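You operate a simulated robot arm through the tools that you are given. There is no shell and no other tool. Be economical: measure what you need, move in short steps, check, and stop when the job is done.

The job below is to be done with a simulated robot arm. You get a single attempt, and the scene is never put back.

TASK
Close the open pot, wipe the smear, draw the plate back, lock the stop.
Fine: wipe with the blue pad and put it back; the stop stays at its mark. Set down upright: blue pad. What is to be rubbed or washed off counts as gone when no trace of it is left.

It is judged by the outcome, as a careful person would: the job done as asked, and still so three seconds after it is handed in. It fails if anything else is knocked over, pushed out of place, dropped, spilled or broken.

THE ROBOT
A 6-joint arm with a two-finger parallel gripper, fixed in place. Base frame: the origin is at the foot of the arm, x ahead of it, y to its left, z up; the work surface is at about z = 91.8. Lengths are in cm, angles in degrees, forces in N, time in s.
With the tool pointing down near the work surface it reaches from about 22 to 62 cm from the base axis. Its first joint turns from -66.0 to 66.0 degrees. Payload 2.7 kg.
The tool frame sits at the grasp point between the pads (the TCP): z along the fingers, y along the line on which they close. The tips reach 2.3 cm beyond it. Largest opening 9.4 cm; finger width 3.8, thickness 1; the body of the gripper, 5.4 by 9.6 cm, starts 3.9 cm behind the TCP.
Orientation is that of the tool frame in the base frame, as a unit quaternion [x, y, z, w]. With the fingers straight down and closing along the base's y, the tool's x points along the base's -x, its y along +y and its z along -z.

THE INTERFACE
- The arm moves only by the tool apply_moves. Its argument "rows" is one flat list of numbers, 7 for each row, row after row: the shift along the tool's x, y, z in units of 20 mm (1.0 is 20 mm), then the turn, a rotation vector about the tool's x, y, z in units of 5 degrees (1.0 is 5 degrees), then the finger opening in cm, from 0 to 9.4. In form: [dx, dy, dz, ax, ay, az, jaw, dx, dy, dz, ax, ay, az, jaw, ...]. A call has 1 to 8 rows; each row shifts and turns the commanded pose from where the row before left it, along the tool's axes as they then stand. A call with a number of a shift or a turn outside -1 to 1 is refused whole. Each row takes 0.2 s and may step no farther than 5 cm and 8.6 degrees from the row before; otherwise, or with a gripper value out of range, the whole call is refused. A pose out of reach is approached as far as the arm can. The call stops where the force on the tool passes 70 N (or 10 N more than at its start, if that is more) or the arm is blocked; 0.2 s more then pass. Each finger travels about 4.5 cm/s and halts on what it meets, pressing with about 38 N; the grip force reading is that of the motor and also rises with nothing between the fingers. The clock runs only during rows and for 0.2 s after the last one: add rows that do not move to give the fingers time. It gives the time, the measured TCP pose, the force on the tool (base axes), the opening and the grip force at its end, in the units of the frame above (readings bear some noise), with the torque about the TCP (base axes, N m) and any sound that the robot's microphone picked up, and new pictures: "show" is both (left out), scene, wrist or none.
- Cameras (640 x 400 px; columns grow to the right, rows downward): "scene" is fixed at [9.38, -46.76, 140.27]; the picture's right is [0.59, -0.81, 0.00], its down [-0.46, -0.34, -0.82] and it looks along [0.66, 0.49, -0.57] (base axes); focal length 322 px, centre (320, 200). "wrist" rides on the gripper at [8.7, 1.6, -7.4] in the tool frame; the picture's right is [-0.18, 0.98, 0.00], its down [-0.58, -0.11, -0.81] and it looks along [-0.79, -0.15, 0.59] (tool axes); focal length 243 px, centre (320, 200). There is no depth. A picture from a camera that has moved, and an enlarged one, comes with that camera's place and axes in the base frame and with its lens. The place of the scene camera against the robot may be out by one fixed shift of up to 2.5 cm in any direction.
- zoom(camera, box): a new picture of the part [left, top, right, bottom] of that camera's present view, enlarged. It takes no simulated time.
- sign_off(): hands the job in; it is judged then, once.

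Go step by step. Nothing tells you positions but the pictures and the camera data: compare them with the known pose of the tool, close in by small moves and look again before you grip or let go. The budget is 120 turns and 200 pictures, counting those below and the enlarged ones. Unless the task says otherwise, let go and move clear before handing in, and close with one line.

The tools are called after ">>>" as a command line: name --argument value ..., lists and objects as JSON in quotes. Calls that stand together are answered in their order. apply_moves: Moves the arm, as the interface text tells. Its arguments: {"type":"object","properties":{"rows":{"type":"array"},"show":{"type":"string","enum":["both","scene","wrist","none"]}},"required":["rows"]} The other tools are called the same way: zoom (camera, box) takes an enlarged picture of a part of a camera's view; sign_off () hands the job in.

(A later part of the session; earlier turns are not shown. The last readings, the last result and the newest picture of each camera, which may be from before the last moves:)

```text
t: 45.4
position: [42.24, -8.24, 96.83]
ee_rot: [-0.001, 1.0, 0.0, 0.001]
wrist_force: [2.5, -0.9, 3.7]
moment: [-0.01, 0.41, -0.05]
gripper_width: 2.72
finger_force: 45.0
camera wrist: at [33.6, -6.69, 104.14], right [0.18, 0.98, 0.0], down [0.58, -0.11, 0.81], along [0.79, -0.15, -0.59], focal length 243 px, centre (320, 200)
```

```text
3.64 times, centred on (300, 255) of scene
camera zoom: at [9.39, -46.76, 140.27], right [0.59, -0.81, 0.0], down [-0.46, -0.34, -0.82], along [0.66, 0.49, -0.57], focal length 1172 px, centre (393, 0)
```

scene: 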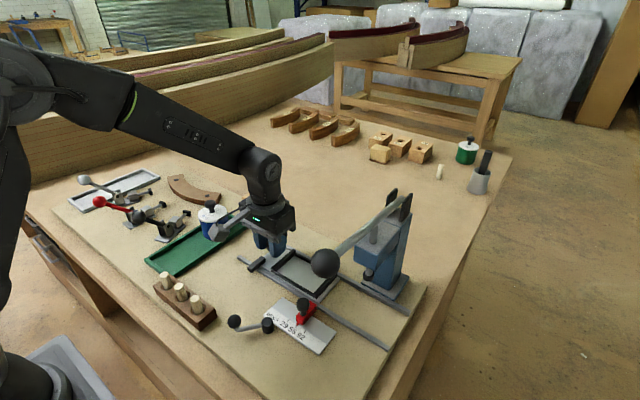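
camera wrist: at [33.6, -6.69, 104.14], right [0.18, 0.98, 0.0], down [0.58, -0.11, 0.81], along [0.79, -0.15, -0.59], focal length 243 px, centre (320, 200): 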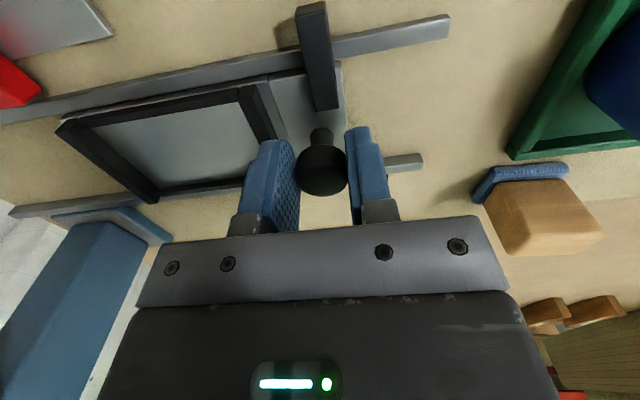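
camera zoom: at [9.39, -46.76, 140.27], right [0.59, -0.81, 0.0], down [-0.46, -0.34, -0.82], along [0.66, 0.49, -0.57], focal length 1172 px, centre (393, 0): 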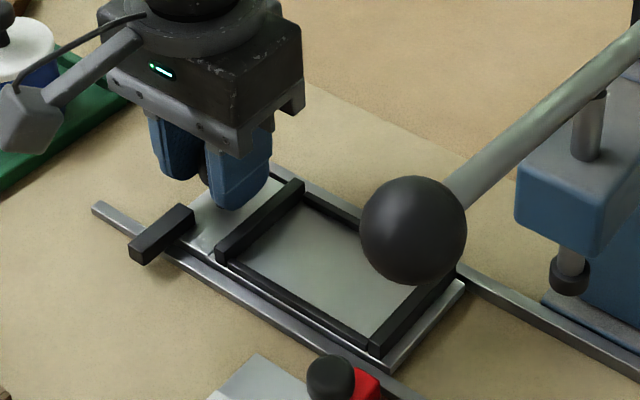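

The plate edge is about 1.5–2 cm from the peg. I'll continue in smaller steps.

>>> apply_moves --rows '[0, 0.15, 0, 0, 0, 0, 1.5, 0, 0.15, 0, 0, 0, 0, 1.5, 0, 0.15, 0, 0, 0, 0, 1.5, 0, 0.15, 0, 0, 0, 0, 1.5]'

>>> zoom --camera "wrist" --box '[240, 0, 540, 200]'

```text
t: 46.4
position: [42.28, -7.07, 96.78]
ee_rot: [0.001, 1.0, 0.001, 0.0]
wrist_force: [2.1, -2.0, -3.3]
moment: [-0.02, -0.75, -0.04]
gripper_width: 2.74
finger_force: 44.8
camera wrist: at [33.61, -5.48, 104.15], right [0.18, 0.98, 0.0], down [0.58, -0.11, 0.81], along [0.79, -0.15, -0.59], focal length 243 px, centre (320, 200)
```

scene: 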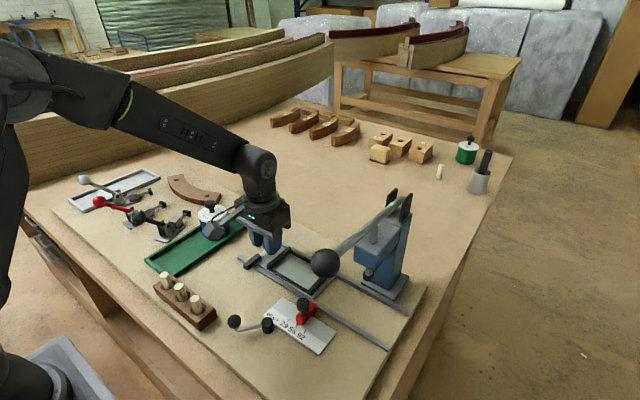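
wrist: 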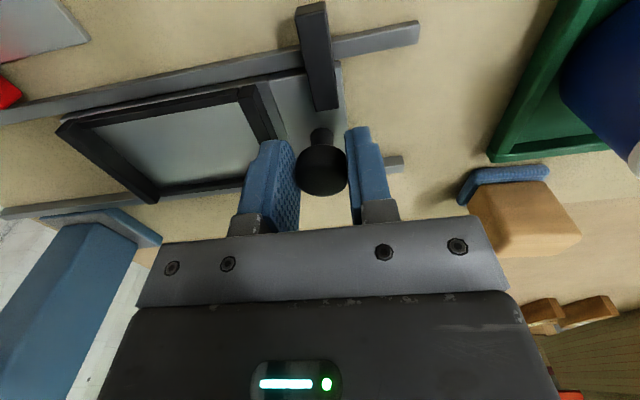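

```text
2.00 times, centred on (390, 100) of wrist
camera zoom: at [33.61, -5.48, 104.15], right [0.18, 0.98, 0.0], down [0.58, -0.11, 0.81], along [0.79, -0.15, -0.59], focal length 485 px, centre (180, 400)
```

zoom: 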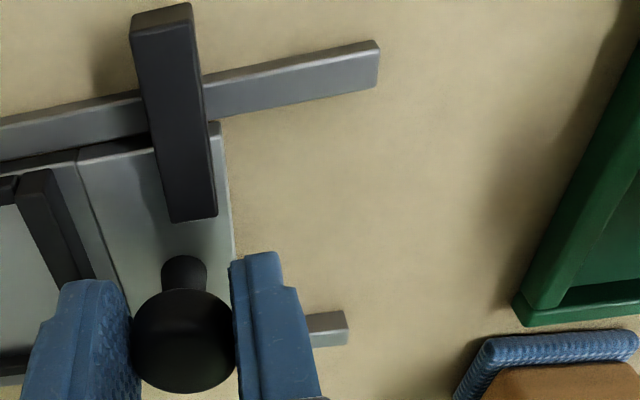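

>>> apply_moves --rows '[0, 0.08, 0, 0, 0, 0, 1.5, 0, 0.08, 0, 0, 0, 0, 1.5, 0, 0.08, 0, 0, 0, 0, 1.5, 0, 0.08, 0, 0, 0, 0, 1.5]'

>>> zoom --camera "scene" --box '[230, 200, 370, 310]'

```text
t: 47.4
position: [42.26, -6.31, 96.76]
ee_rot: [0.0, 1.0, -0.001, 0.001]
wrist_force: [6.1, -1.6, -7.1]
moment: [0.03, 0.1, -0.05]
gripper_width: 2.74
finger_force: 44.7
camera wrist: at [33.62, -4.84, 104.16], right [0.18, 0.98, 0.0], down [0.58, -0.11, 0.81], along [0.79, -0.15, -0.59], focal length 243 px, centre (320, 200)
```

scene: 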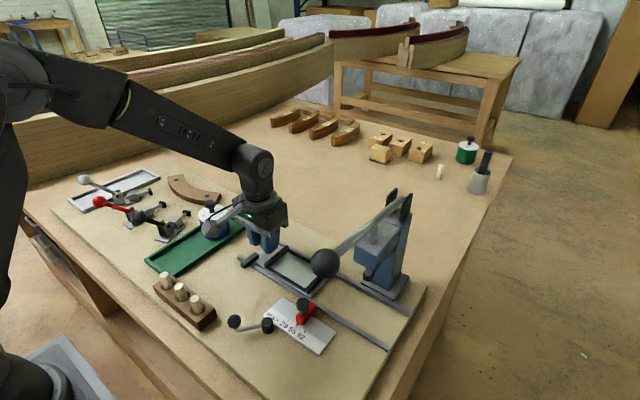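
wrist: 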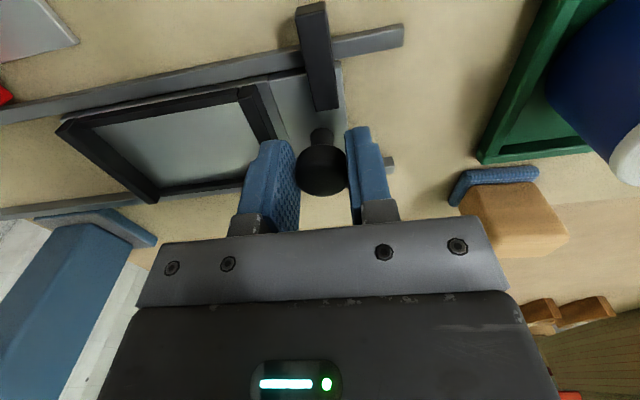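

```text
3.64 times, centred on (300, 255) of scene
camera zoom: at [9.41, -46.76, 140.27], right [0.59, -0.81, 0.0], down [-0.46, -0.34, -0.82], along [0.66, 0.49, -0.57], focal length 1172 px, centre (393, 0)
```

zoom: 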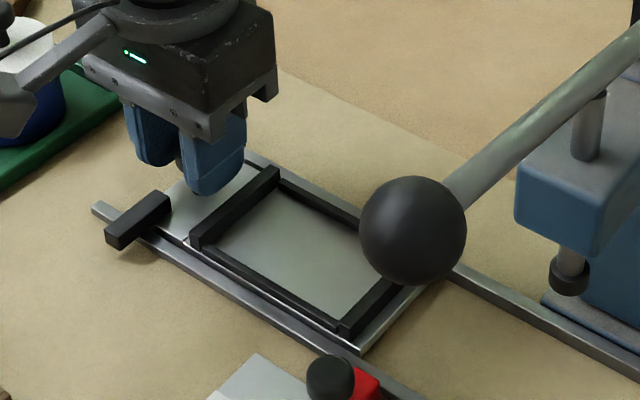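

No stop felt yet, and the gripper hides the peg. I'll release the knob and rise to look at the plate against the peg.

>>> apply_moves --rows '[0, 0, 0, 0, 0, 0, 3.5, 0, 0, 0, 0, 0, 0, 3.5, 0, 0, -1, 0, 0, 0, 3.5, 0, 0, -1, 0, 0, 0, 3.5, 0, 0, -1, 0, 0, 0, 3.5]'

>>> zoom --camera "wrist" --box '[240, 0, 440, 150]'

>>> zoom --camera "scene" --box '[230, 200, 370, 310]'

```text
t: 48.6
position: [42.21, -6.48, 102.79]
ee_rot: [0.0, 1.0, 0.0, 0.0]
wrist_force: [-0.6, -0.5, 0.4]
moment: [0.01, 0.03, -0.02]
gripper_width: 3.49
finger_force: 0.1
camera wrist: at [33.62, -4.84, 110.2], right [0.18, 0.98, 0.0], down [0.58, -0.11, 0.81], along [0.79, -0.15, -0.59], focal length 243 px, centre (320, 200)
```

scene: 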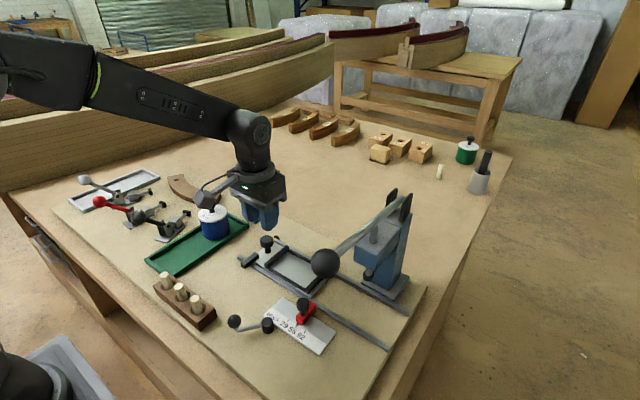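
wrist: 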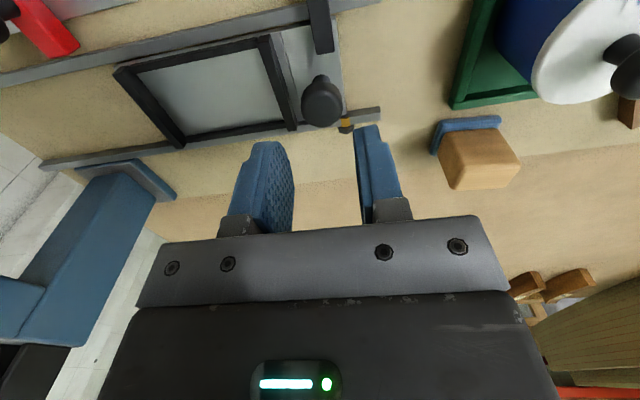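

```text
2.67 times, centred on (340, 75) of wrist
camera zoom: at [33.62, -4.84, 110.2], right [0.18, 0.98, 0.0], down [0.58, -0.11, 0.81], along [0.79, -0.15, -0.59], focal length 647 px, centre (267, 533)
```

zoom: 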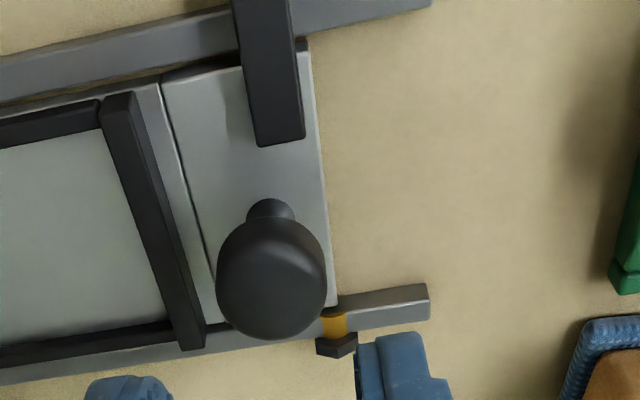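

```text
3.64 times, centred on (300, 255) of scene
camera zoom: at [9.38, -46.76, 140.27], right [0.59, -0.81, 0.0], down [-0.46, -0.34, -0.82], along [0.66, 0.49, -0.57], focal length 1172 px, centre (393, 0)
```

zoom: 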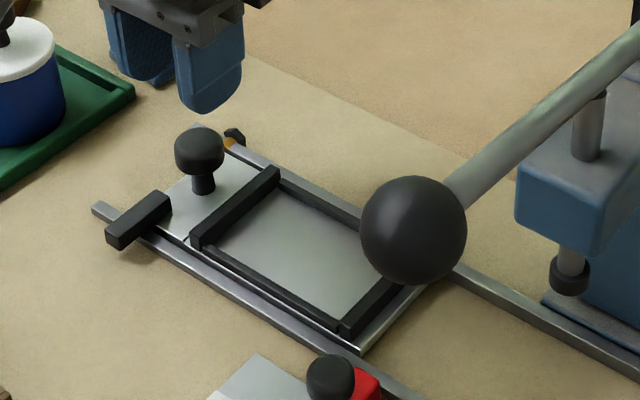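

The plate edge now lies at the yellow mark. I'll regrip and test gently whether there is a hard stop here.

>>> apply_moves --rows '[0, 0.05, 1, 0, 0, 0, 3.5, 0, 0, 1, 0, 0, 0, 3.5, 0, 0, 0.98, 0, 0, 0, 3.5, 0, 0, 0, 0, 0, 0, 1.5, 0, 0, 0, 0, 0, 0, 1.5, 0, 0, 0, 0, 0, 0, 1.5]' --show "none"

>>> apply_moves --rows '[0, 0.05, 0, 0, 0, 0, 1.5, 0, 0.05, 0, 0, 0, 0, 1.5, 0, 0, 0, 0, 0, 0, 1.5]' --show "none"

```text
t: 50.0
position: [42.07, -6.35, 96.94]
ee_rot: [0.0, 1.0, 0.0, 0.0]
wrist_force: [-2.6, -0.3, 0.5]
moment: [-0.01, 0.11, 0.03]
gripper_width: 2.77
finger_force: 44.5
```

```text
t: 50.8
position: [42.24, -6.24, 96.82]
ee_rot: [0.0, 1.0, 0.001, 0.0]
wrist_force: [-6.2, -1.3, 1.8]
moment: [-0.05, -0.12, 0.02]
gripper_width: 2.72
finger_force: 45.0
```

>>> apply_moves --rows '[0, 0.08, 0, 0, 0, 0, 1.5, 0, 0.08, 0, 0, 0, 0, 1.5, 0, 0, 0, 0, 0, 0, 1.5]' --show "wrist"

```text
t: 51.6
position: [42.13, -5.83, 96.9]
ee_rot: [0.0, 1.0, 0.001, 0.0]
wrist_force: [-8.2, -1.1, 3.7]
moment: [-0.03, 0.23, -0.07]
gripper_width: 2.75
finger_force: 44.9
camera wrist: at [33.56, -4.22, 104.21], right [0.18, 0.98, 0.0], down [0.58, -0.11, 0.81], along [0.79, -0.15, -0.59], focal length 243 px, centre (320, 200)
```

wrist: 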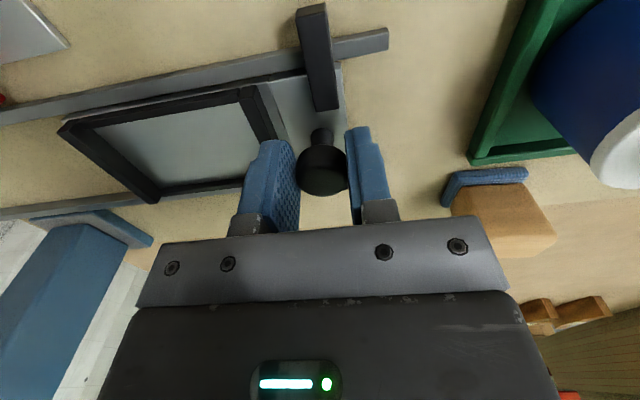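

>>> apply_moves --rows '[0, 0.06, 0, 0, 0, 0, 1.5, 0, 0.06, 0, 0, 0, 0, 1.5, 0, 0.06, 0, 0, 0, 0, 1.5, 0, 0.06, 0, 0, 0, 0, 1.5, 0, 0, 0, 0, 0, 0, 1.5]' --show "none"

```text
t: 52.8
position: [42.14, -5.36, 96.88]
ee_rot: [0.0, 1.0, 0.0, 0.0]
wrist_force: [-5.0, -0.8, 4.2]
moment: [-0.05, 0.82, 0.04]
gripper_width: 2.75
finger_force: 45.1
```

>>> apply_moves --rows '[0, 0.06, 0, 0, 0, 0, 1.5, 0, 0.06, 0, 0, 0, 0, 1.5, 0, 0.06, 0, 0, 0, 0, 1.5, 0, 0.06, 0, 0, 0, 0, 1.5, 0, 0, 0, 0, 0, 0, 1.5]'

>>> zoom --camera "scene" --box '[230, 200, 370, 310]'

```text
t: 54.0
position: [42.28, -4.85, 96.93]
ee_rot: [0.0, 1.0, 0.001, 0.0]
wrist_force: [-6.9, -1.4, 1.0]
moment: [-0.04, 0.02, -0.07]
gripper_width: 2.73
finger_force: 44.8
camera wrist: at [33.56, -3.25, 104.2], right [0.18, 0.98, 0.0], down [0.58, -0.11, 0.81], along [0.79, -0.15, -0.59], focal length 243 px, centre (320, 200)
```

scene: 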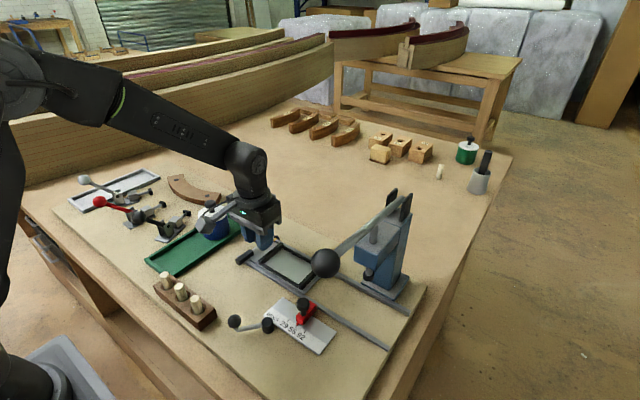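
wrist: 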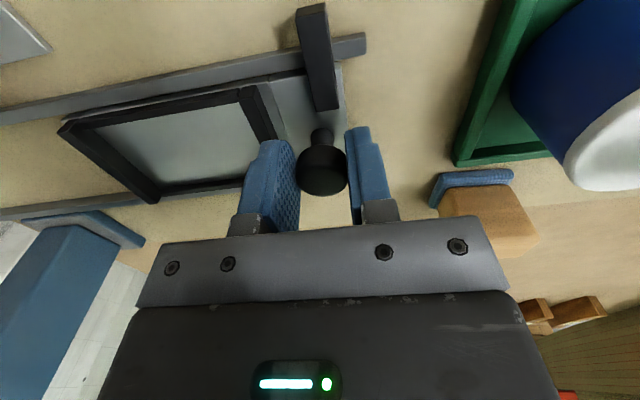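

```text
3.64 times, centred on (300, 255) of scene
camera zoom: at [9.36, -46.76, 140.27], right [0.59, -0.81, 0.0], down [-0.46, -0.34, -0.82], along [0.66, 0.49, -0.57], focal length 1172 px, centre (393, 0)
```

zoom: 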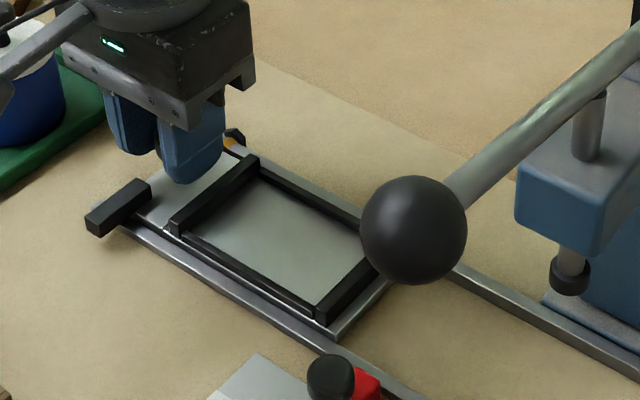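

>>> apply_moves --rows '[0, 0.06, 0, 0, 0, 0, 1.5, 0, 0.06, 0, 0, 0, 0, 1.5, 0, 0.06, 0, 0, 0, 0, 1.5, 0, 0.06, 0, 0, 0, 0, 1.5, 0, 0.06, 0, 0, 0, 0, 1.5, 0, 0.06, 0, 0, 0, 0, 1.5, 0, 0, 0, 0, 0, 0, 1.5]' --show "none"

```text
t: 55.6
position: [42.25, -4.08, 96.83]
ee_rot: [-0.001, 1.0, 0.001, 0.0]
wrist_force: [-9.9, 2.9, 4.0]
moment: [0.07, 0.28, 0.06]
gripper_width: 2.74
finger_force: 44.9
```

>>> apply_moves --rows '[0, 0.06, 0, 0, 0, 0, 1.5, 0, 0.06, 0, 0, 0, 0, 1.5, 0, 0.06, 0, 0, 0, 0, 1.5, 0, 0.06, 0, 0, 0, 0, 1.5, 0, 0.06, 0, 0, 0, 0, 1.5, 0, 0.06, 0, 0, 0, 0, 1.5, 0, 0.06, 0, 0, 0, 0, 1.5, 0, 0, 0, 0, 0, 0, 1.5]' --show "wrist"

```text
t: 57.4
position: [42.17, -3.85, 96.79]
ee_rot: [0.001, 1.0, -0.002, 0.001]
wrist_force: [-7.0, -42.6, -3.8]
moment: [-0.8, -0.04, -0.44]
gripper_width: 2.74
finger_force: 45.1
camera wrist: at [33.58, -2.12, 104.19], right [0.19, 0.98, 0.0], down [0.58, -0.11, 0.81], along [0.79, -0.15, -0.59], focal length 243 px, centre (320, 200)
```

wrist: 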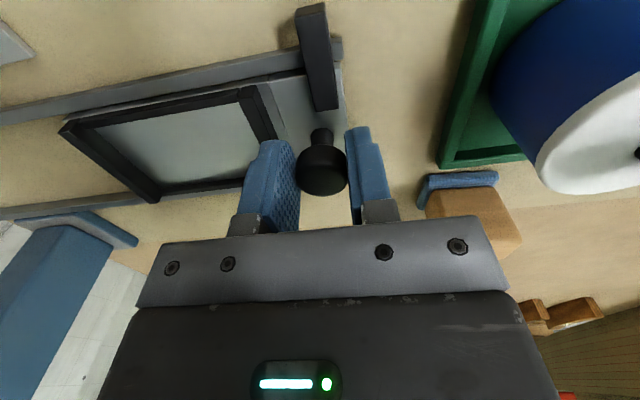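

At TCP y ≈ -3.85 there is a hard stop (42 N), about 10 cm from the start. I'll relax the force, let go, and look closely at the peg and the end position.

>>> apply_moves --rows '[0, -0.12, 0, 0, 0, 0, 1.5, 0, 0, 0, 0, 0, 0, 3.6, 0, 0, 0, 0, 0, 0, 3.6, 0, 0, -1, 0, 0, 0, 3.6, 0, 0, -1, 0, 0, 0, 3.6, 0.5, 0, -1, 0, 0, 0, 3.6, 0.5, 0, 0, 0, 0, 0, 3.6]'

>>> zoom --camera "wrist" --box '[220, 0, 420, 150]'

>>> zoom --camera "scene" --box '[235, 215, 305, 265]'

```text
t: 59.0
position: [40.16, -3.61, 102.96]
ee_rot: [0.0, 1.0, 0.0, 0.0]
wrist_force: [0.3, 0.0, 0.2]
moment: [0.01, -0.02, -0.01]
gripper_width: 3.6
finger_force: 0.1
camera wrist: at [31.63, -2.01, 110.23], right [0.18, 0.98, 0.0], down [0.58, -0.11, 0.81], along [0.79, -0.15, -0.59], focal length 243 px, centre (320, 200)
```

scene: 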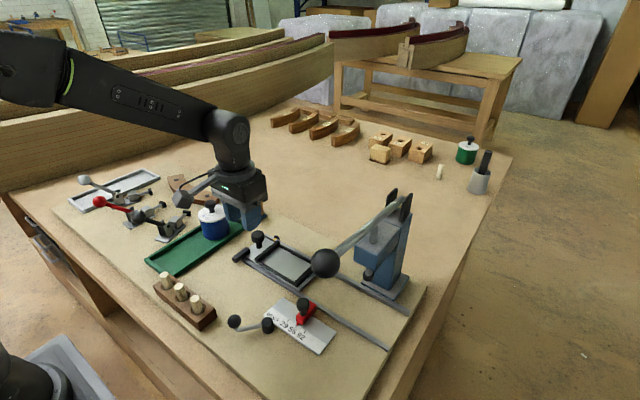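
wrist: 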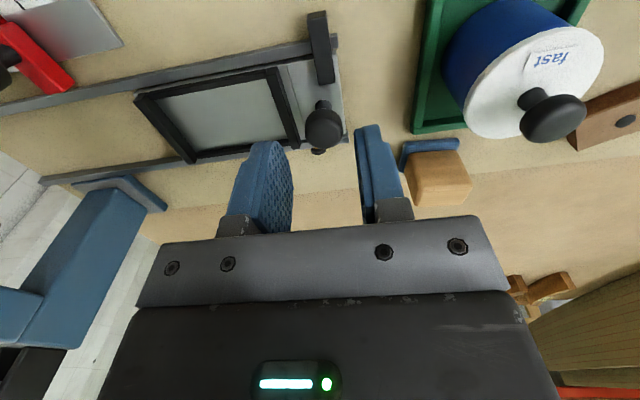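

```text
2.67 times, centred on (320, 75) of wrist
camera zoom: at [31.63, -2.01, 110.23], right [0.18, 0.98, 0.0], down [0.58, -0.11, 0.81], along [0.79, -0.15, -0.59], focal length 647 px, centre (320, 533)
```

zoom: 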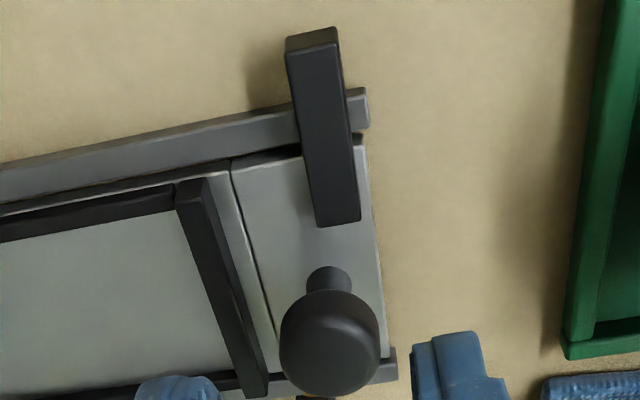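

```text
8.00 times, centred on (270, 240) of scene
camera zoom: at [9.38, -46.76, 140.27], right [0.59, -0.81, 0.0], down [-0.46, -0.34, -0.82], along [0.66, 0.49, -0.57], focal length 2579 px, centre (720, -120)
```

zoom: 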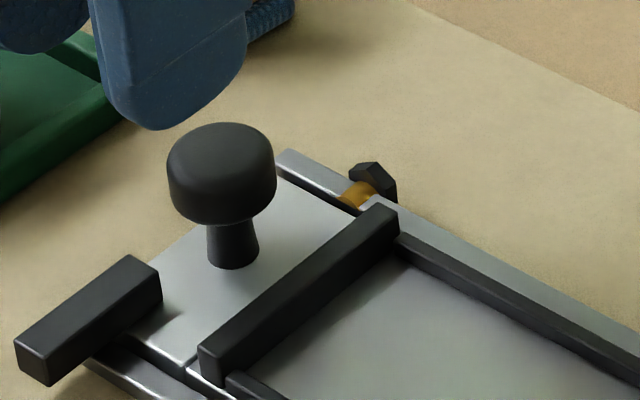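

The frame's end bar rests against the brass-tipped stop bolt, so the plate is fully drawn back. Now I'll look at the stop and its lever.

>>> zoom --camera "scene" --box '[220, 285, 340, 365]'

>>> apply_moves --rows '[1, 0, -1, 0, 0, 0, 3.6, 1, 0, -1, 0, 0, 0, 3.6, 1, -1, -1, 0, 0, 0, 3.6, 1, -1, -1, 0, 0, 0, 3.6, 1, -1, 0, 0, 0, 0, 3.6, 1, -1, 0, 0, 0, 0, 3.6, 0.5, -1, 0, 0, 0, 0, 3.6, 0, -1, 0, 0, 0, 0, 3.6]' --show "wrist"

>>> zoom --camera "wrist" --box '[100, 0, 340, 160]'

```text
5.00 times, centred on (280, 325) of scene
camera zoom: at [9.38, -46.76, 140.27], right [0.59, -0.81, 0.0], down [-0.46, -0.34, -0.82], along [0.66, 0.49, -0.57], focal length 1612 px, centre (520, -425)
```

zoom: 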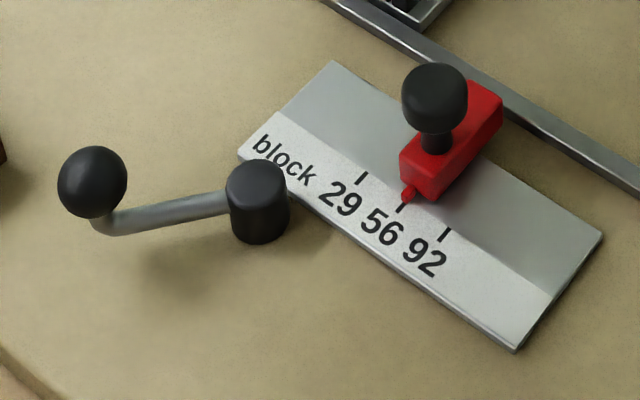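

```text
t: 60.8
position: [27.02, -15.52, 110.81]
ee_rot: [-0.001, 1.0, 0.001, 0.001]
wrist_force: [0.2, -0.7, 0.3]
moment: [-0.02, -0.01, -0.03]
gripper_width: 3.58
finger_force: 0.1
camera wrist: at [18.51, -13.91, 118.16], right [0.18, 0.98, 0.0], down [0.58, -0.11, 0.81], along [0.79, -0.15, -0.59], focal length 243 px, centre (320, 200)
```

wrist: 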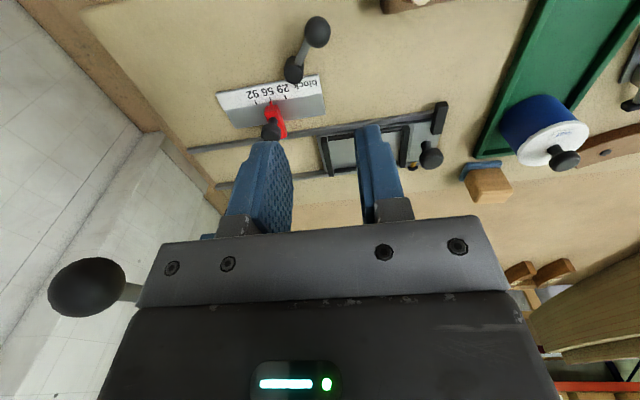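

```text
2.50 times, centred on (220, 80) of wrist
camera zoom: at [18.51, -13.91, 118.16], right [0.18, 0.98, 0.0], down [0.58, -0.11, 0.81], along [0.79, -0.15, -0.59], focal length 606 px, centre (570, 500)
```

zoom: 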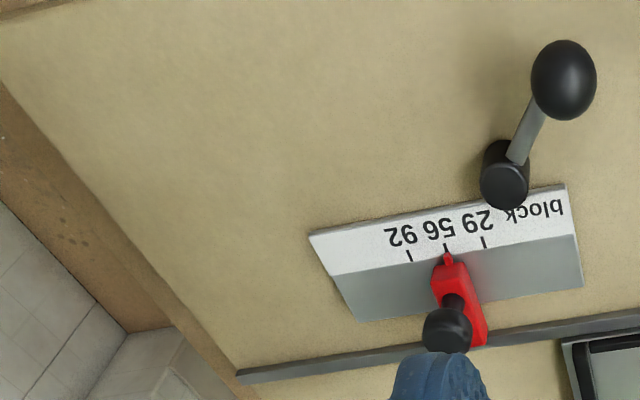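

The lever pivots on a vertical cylinder at about (30.3, -18.9), and its ball is at about (26.5, -15.7, 95). I'll turn the gripper so it closes across the lever and come down over the ball.

>>> apply_moves --rows '[0, 0, 0.5, 0, 0, 1, 5, 0, 0, 0.5, 0, 0, 1, 5, 0, 0, 0.5, 0, 0, 1, 5, 0, 0, 0.5, 0, 0, 1, 5, 0, 0, 0.5, 0, 0, 1, 5, 0, 0, 0.5, 0, 0, 1, 5, 0, 0, 0.5, 0, 0, 1, 5, 0, 0, 0, 0, 0, 1, 5]'

>>> zoom --camera "wrist" --box '[160, 0, 460, 200]'

>>> zoom --camera "scene" --box '[180, 240, 320, 360]'

```text
t: 62.6
position: [27.38, -15.61, 103.91]
ee_rot: [0.344, 0.939, 0.001, 0.0]
wrist_force: [-0.8, -0.4, -0.2]
moment: [-0.01, 0.02, -0.01]
gripper_width: 5.03
finger_force: 0.1
camera wrist: at [21.7, -8.78, 111.17], right [0.77, 0.63, 0.0], down [0.37, -0.46, 0.81], along [0.51, -0.62, -0.59], focal length 243 px, centre (320, 200)
```

scene: 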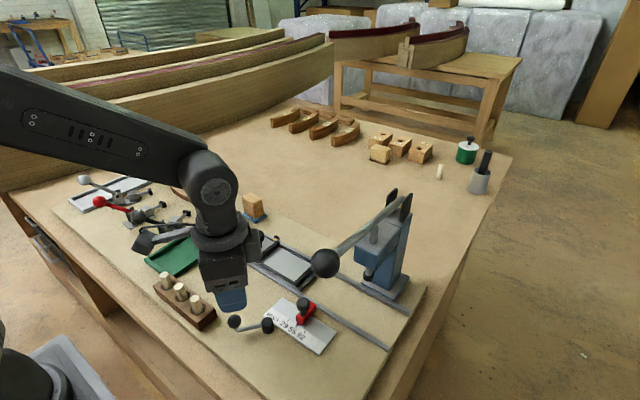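
wrist: 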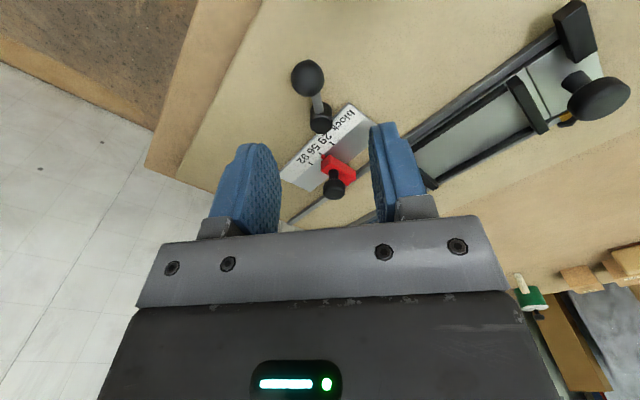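

```text
2.00 times, centred on (310, 100) of wrist
camera zoom: at [21.7, -8.78, 111.17], right [0.77, 0.63, 0.0], down [0.37, -0.46, 0.81], along [0.51, -0.62, -0.59], focal length 485 px, centre (340, 400)
```

zoom: 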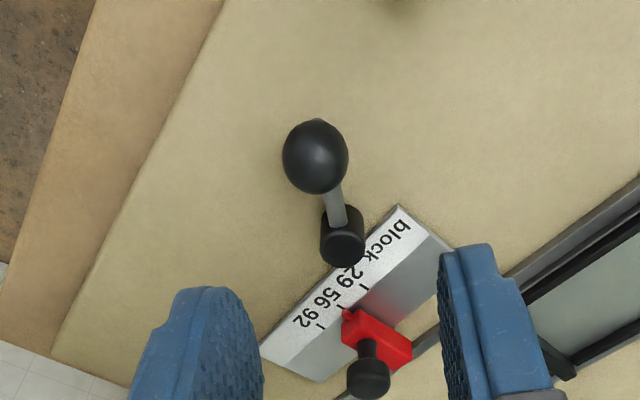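

```text
3.33 times, centred on (250, 300) of scene
camera zoom: at [9.38, -46.76, 140.27], right [0.59, -0.81, 0.0], down [-0.46, -0.34, -0.82], along [0.66, 0.49, -0.57], focal length 1075 px, centre (553, -133)
```

zoom: 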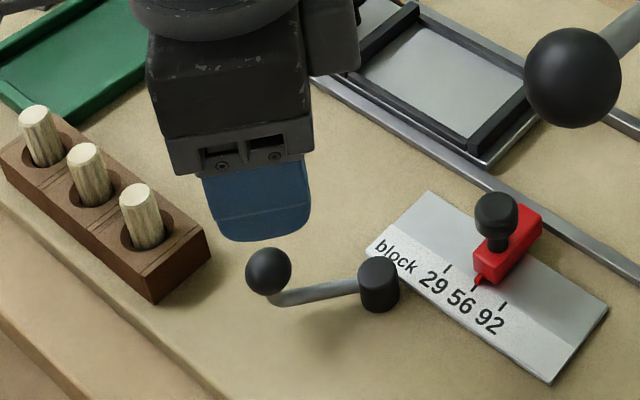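

The ball is at (26.3, -15.6). I'll centre on it and descend around it, open.

>>> apply_moves --rows '[0.42, -0.35, 0.7, 0, 0, 0, 5, 0, 0, 1, 0, 0, 0, 5, 0, 0, 1, 0, 0, 0, 5, 0, 0, 0.8, 0, 0, 0, 5, 0, 0, 0.6, 0, 0, 0, 5]'

>>> zoom --camera "wrist" --box '[200, 40, 440, 240]'

>>> zoom --camera "scene" --box '[180, 260, 320, 370]'

```text
t: 63.8
position: [26.12, -15.45, 95.57]
ee_rot: [0.342, 0.94, 0.0, 0.0]
wrist_force: [-0.7, -0.1, 0.0]
moment: [0.02, -0.01, -0.01]
gripper_width: 5.0
finger_force: 0.1
camera wrist: at [20.5, -8.75, 102.94], right [0.77, 0.63, 0.0], down [0.38, -0.46, 0.81], along [0.51, -0.62, -0.59], focal length 243 px, centre (320, 200)
```

scene: 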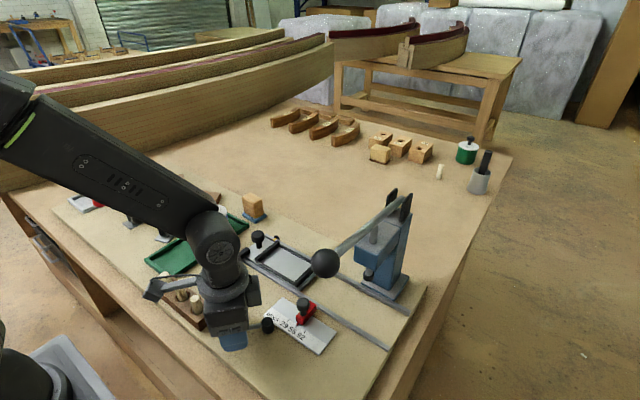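
wrist: 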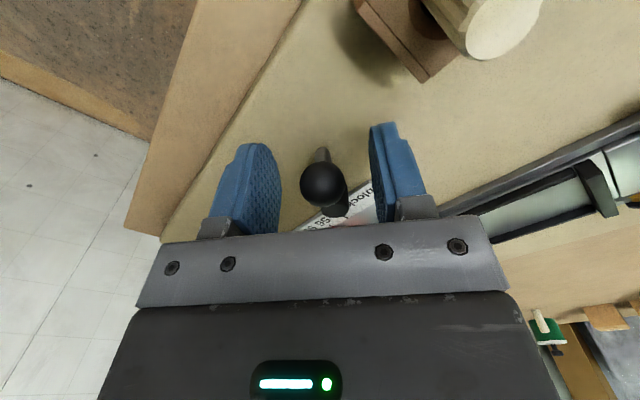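

```text
2.00 times, centred on (320, 140) of wrist
camera zoom: at [20.5, -8.75, 102.94], right [0.77, 0.63, 0.0], down [0.38, -0.46, 0.81], along [0.51, -0.62, -0.59], focal length 485 px, centre (320, 320)
```

zoom: 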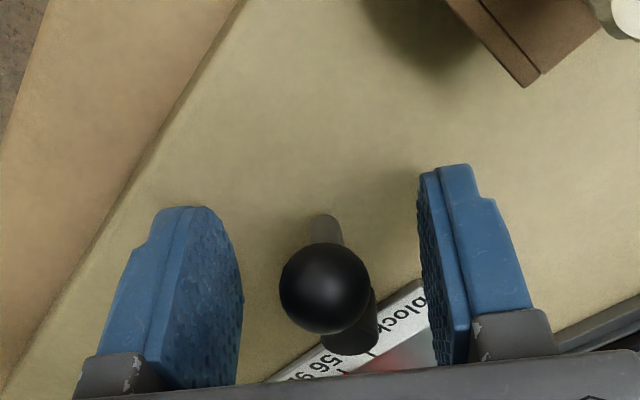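

```text
3.64 times, centred on (250, 315) of scene
camera zoom: at [9.38, -46.76, 140.27], right [0.59, -0.81, 0.0], down [-0.46, -0.34, -0.82], along [0.66, 0.49, -0.57], focal length 1172 px, centre (574, -218)
```

zoom: 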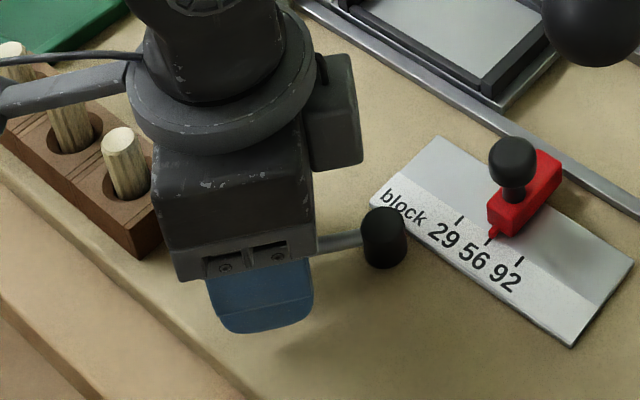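

The ball is centred between the fingers. I'll close on it.

>>> apply_moves --rows '[-0.1, 0, 0, 0, 0, 0, 4, 0, 0, 0, 0, 0, 0, 3, 0, 0, 0, 0, 0, 0, 1.5, 0, 0, 0, 0, 0, 0, 1.5, 0, 0, 0, 0, 0, 0, 1.5]' --show "wrist"

```text
t: 65.0
position: [26.19, -15.69, 95.6]
ee_rot: [0.342, 0.94, 0.0, 0.0]
wrist_force: [-0.4, -0.4, -1.4]
moment: [0.02, 0.06, 0.02]
gripper_width: 2.09
finger_force: 44.7
camera wrist: at [20.67, -8.89, 102.97], right [0.77, 0.63, 0.0], down [0.38, -0.46, 0.81], along [0.51, -0.62, -0.59], focal length 243 px, centre (320, 200)
```

wrist: 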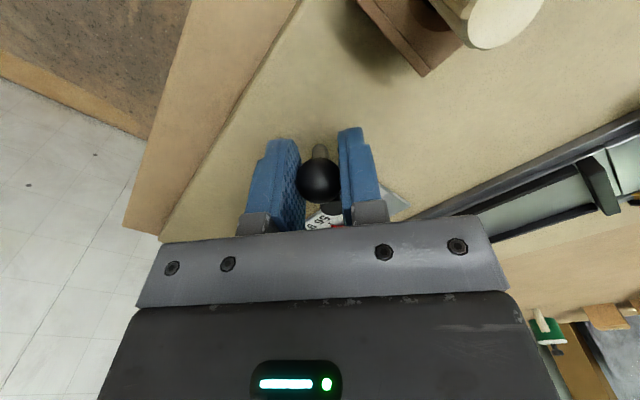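

Gripped. I'll test clockwise (the usual tightening direction) with a small tangential move.

>>> apply_moves --rows '[0, 0.1, 0, 0, 0, 0, 1.5, 0, 0.1, 0, 0, 0, 0, 1.5, 0, 0, 0, 0, 0, 0, 1.5]' --show "none"

```text
t: 65.8
position: [26.4, -15.46, 95.64]
ee_rot: [0.342, 0.94, -0.001, -0.001]
wrist_force: [-25.2, -29.2, 8.4]
moment: [-0.15, -0.1, -0.21]
gripper_width: 2.08
finger_force: 45.9
```

Clockwise is blocked (38 N). I'll back off and try counter-clockwise.

>>> apply_moves --rows '[0, -0.2, 0, 0, 0, 0, 1.5, 0, -0.1, 0, 0, 0, 0, 1.5, 0, -0.1, 0, 0, 0, 0, 1.5, 0, 0, 0, 0, 0, 0, 1.5]' --show "none"

```text
t: 66.8
position: [26.03, -15.92, 95.6]
ee_rot: [0.341, 0.94, 0.0, 0.001]
wrist_force: [2.7, 10.1, 2.3]
moment: [-0.07, -0.12, 0.44]
gripper_width: 2.11
finger_force: 45.5
```

Counter-clockwise moves with light friction, so that is the locking direction. I'll follow the arc.

>>> apply_moves --rows '[-0.009, -0.198, 0, 0, 0, -1, 1.5, -0.009, -0.198, 0, 0, 0, -1, 1.5, -0.009, -0.198, 0, 0, 0, -1, 1.5, -0.009, -0.198, 0, 0, 0, -1, 1.5]'

>>> zoom --camera "scene" --box '[180, 260, 320, 370]'

```text
t: 67.8
position: [25.36, -17.44, 95.55]
ee_rot: [0.173, 0.985, 0.0, 0.002]
wrist_force: [18.4, -8.2, -20.1]
moment: [0.04, 0.15, -0.14]
gripper_width: 2.1
finger_force: 44.6
camera wrist: at [17.77, -13.03, 102.94], right [0.51, 0.86, 0.0], down [0.51, -0.3, 0.81], along [0.7, -0.41, -0.59], focal length 243 px, centre (320, 200)
```

scene: 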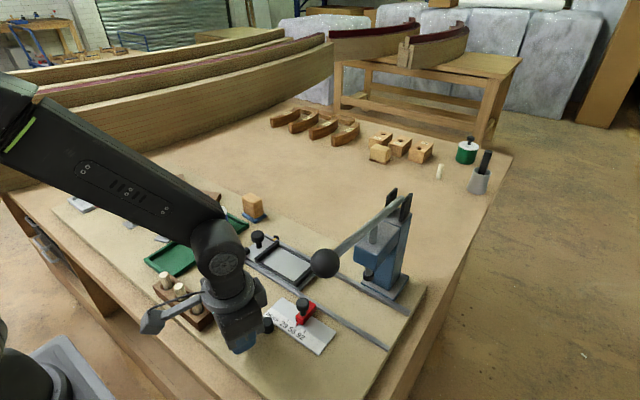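
wrist: 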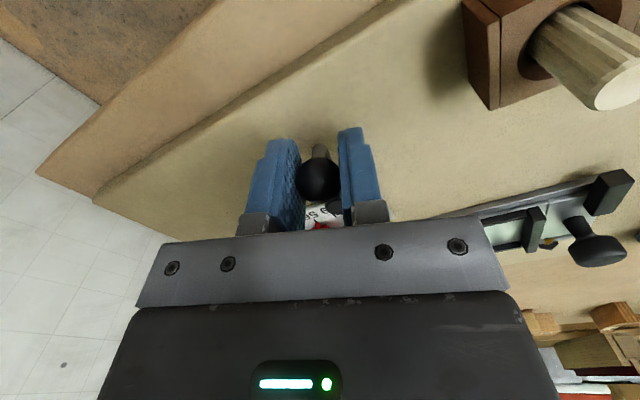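

```text
3.64 times, centred on (250, 315) of scene
camera zoom: at [9.45, -46.79, 140.25], right [0.59, -0.81, 0.0], down [-0.46, -0.34, -0.82], along [0.66, 0.49, -0.57], focal length 1172 px, centre (574, -218)
```

zoom: 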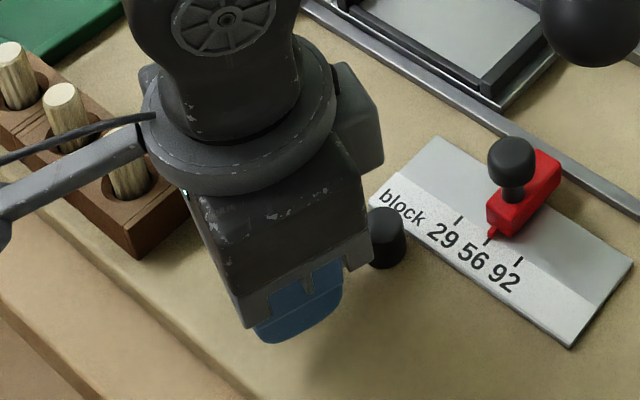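

The lever is turning, and I'm slightly outside its arc and a little high. I'll correct inward and down and continue.

>>> apply_moves --rows '[-0.05, -0.19, 0.05, 0, 0, -1, 1.5, -0.015, -0.195, 0, 0, 0, -1, 1.5, -0.015, -0.195, 0, 0, 0, -1, 1.5]' --show "none"

```text
t: 68.6
position: [25.2, -18.54, 95.69]
ee_rot: [0.043, 0.999, 0.0, 0.001]
wrist_force: [10.2, -5.7, 8.1]
moment: [0.0, -0.07, -0.24]
gripper_width: 2.1
finger_force: 44.9
```

>>> apply_moves --rows '[-0.04, -0.19, -0.02, 0, 0, -1, 1.5, -0.015, -0.195, 0, 0, 0, -1, 1.5, -0.015, -0.195, 0, 0, 0, -1, 1.5, -0.015, -0.195, 0, 0, 0, -1, 1.5]' --show "none"

```text
t: 69.6
position: [25.4, -20.07, 95.57]
ee_rot: [-0.132, 0.991, 0.0, 0.001]
wrist_force: [0.7, -6.0, 17.6]
moment: [0.06, -0.23, -0.23]
gripper_width: 2.12
finger_force: 45.1
```

>>> apply_moves --rows '[-0.012, -0.195, -0.05, 0, 0, -1, 1.5, -0.012, -0.195, 0, 0, 0, -1, 1.5, -0.012, -0.195, 0, 0, 0, -1, 1.5, -0.012, -0.195, 0, 0, 0, -1, 1.5]'

>>> zoom --camera "scene" --box '[180, 260, 340, 380]'

```text
t: 70.6
position: [25.94, -21.5, 95.62]
ee_rot: [-0.301, 0.954, 0.001, 0.0]
wrist_force: [5.8, -4.1, -7.4]
moment: [-0.03, -0.06, -0.28]
gripper_width: 2.09
finger_force: 44.6
camera wrist: at [17.99, -25.15, 102.96], right [-0.41, 0.91, 0.0], down [0.54, 0.24, 0.81], along [0.73, 0.34, -0.59], focal length 243 px, centre (320, 200)
```

scene: 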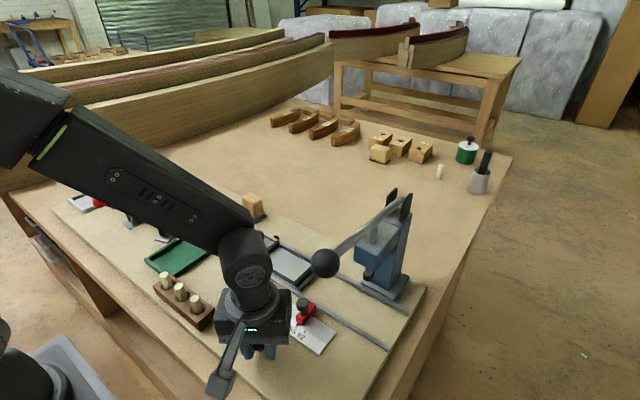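
wrist: 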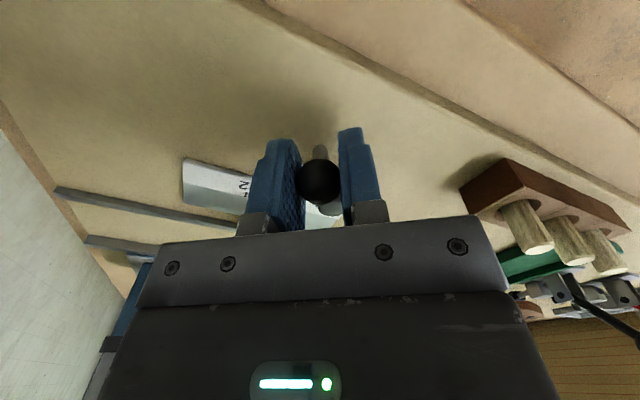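

```text
3.33 times, centred on (260, 320) of scene
camera zoom: at [9.4, -46.77, 140.26], right [0.59, -0.81, 0.0], down [-0.46, -0.34, -0.82], along [0.66, 0.49, -0.57], focal length 1075 px, centre (520, -200)
```

zoom: 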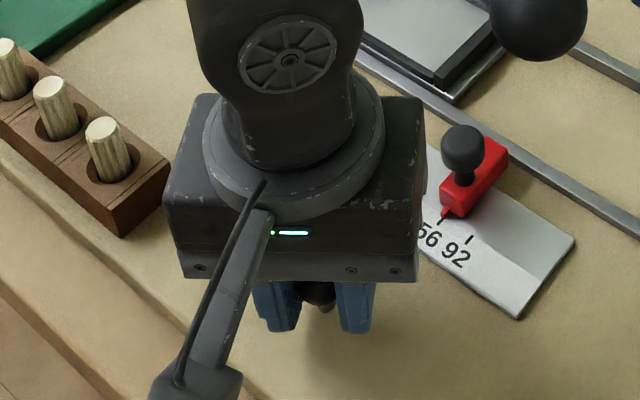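

>>> apply_moves --rows '[-0.012, -0.195, 0.02, 0, 0, -1, 1.5, -0.012, -0.195, 0, 0, 0, -1, 1.5, 0, 0, 0, 0, 0, 0, 1.5]' --show "none"

```text
t: 71.4
position: [26.28, -21.86, 95.54]
ee_rot: [-0.382, 0.924, 0.003, -0.001]
wrist_force: [-12.4, 20.2, 7.8]
moment: [0.34, -0.17, -0.01]
gripper_width: 2.1
finger_force: 44.7
```

Resistance is rising, which suggests the end of travel. I'll press slightly more to confirm.

>>> apply_moves --rows '[0, -0.1, 0, 0, 0, 0, 1.5, 0, 0, 0, 0, 0, 0, 1.5]' --show "none"

```text
t: 72.0
position: [26.34, -21.93, 95.6]
ee_rot: [-0.382, 0.924, 0.005, -0.002]
wrist_force: [-19.7, 37.6, 22.6]
moment: [0.34, -0.18, 0.01]
gripper_width: 2.07
finger_force: 45.4
```

The lever is against its end, about 85–90° from the start. I'll relax, release and rise.

>>> apply_moves --rows '[0, 0.14, 0, 0, 0, 0, 1.5, 0, 0, 0, 0, 0, 0, 3.5, 0, 0, 0, 0, 0, 0, 5, 0, 0, -1, 0, 0, 0, 5, 0, 0, -1, 0, 0, 0, 5, 0, 0, -1, 0, 0, 0, 5, 0.5, 0.5, -1, 0, 0, 0, 5, 1, 0.7, -0.5, 0, 0, 0, 5]'

>>> zoom --camera "scene" --box '[220, 280, 360, 380]'

>>> zoom --camera "wrist" --box '[160, 0, 400, 200]'

```text
t: 73.8
position: [22.55, -22.36, 104.71]
ee_rot: [-0.383, 0.924, 0.0, 0.002]
wrist_force: [0.0, -0.2, -0.6]
moment: [-0.01, -0.01, -0.02]
gripper_width: 4.99
finger_force: 0.1
camera wrist: at [15.4, -27.4, 111.99], right [-0.57, 0.82, 0.0], down [0.49, 0.33, 0.81], along [0.67, 0.46, -0.59], focal length 243 px, centre (320, 200)
```

scene: 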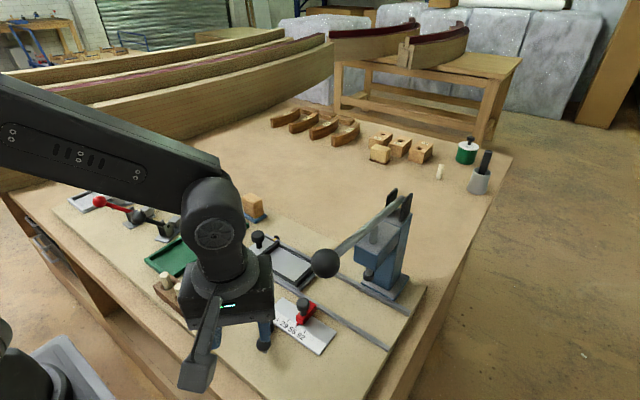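
wrist: 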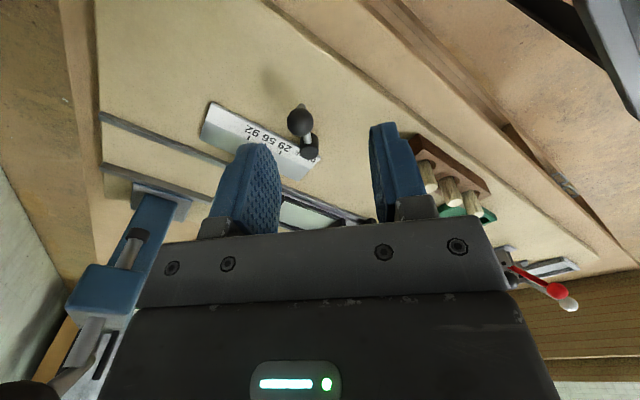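

```text
4.00 times, centred on (290, 330) of scene
camera zoom: at [9.38, -46.76, 140.27], right [0.59, -0.81, 0.0], down [-0.46, -0.34, -0.82], along [0.66, 0.49, -0.57], focal length 1290 px, centre (440, -320)
```

zoom: 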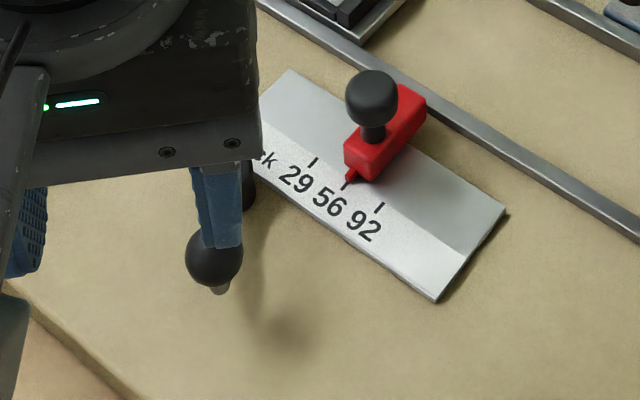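

```text
2.00 times, centred on (280, 100) of wrist
camera zoom: at [15.4, -27.4, 111.99], right [-0.57, 0.82, 0.0], down [0.49, 0.33, 0.81], along [0.67, 0.46, -0.59], focal length 485 px, centre (400, 400)
```

zoom: 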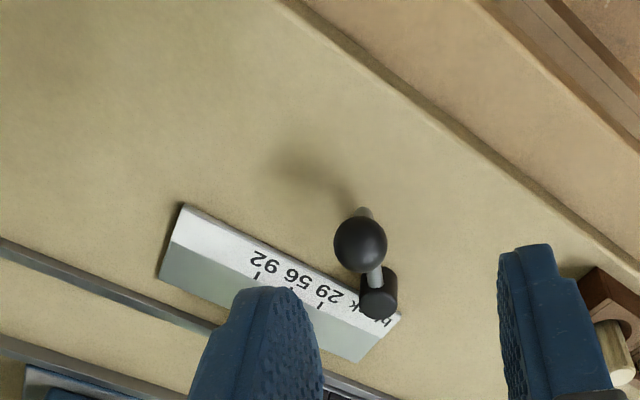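

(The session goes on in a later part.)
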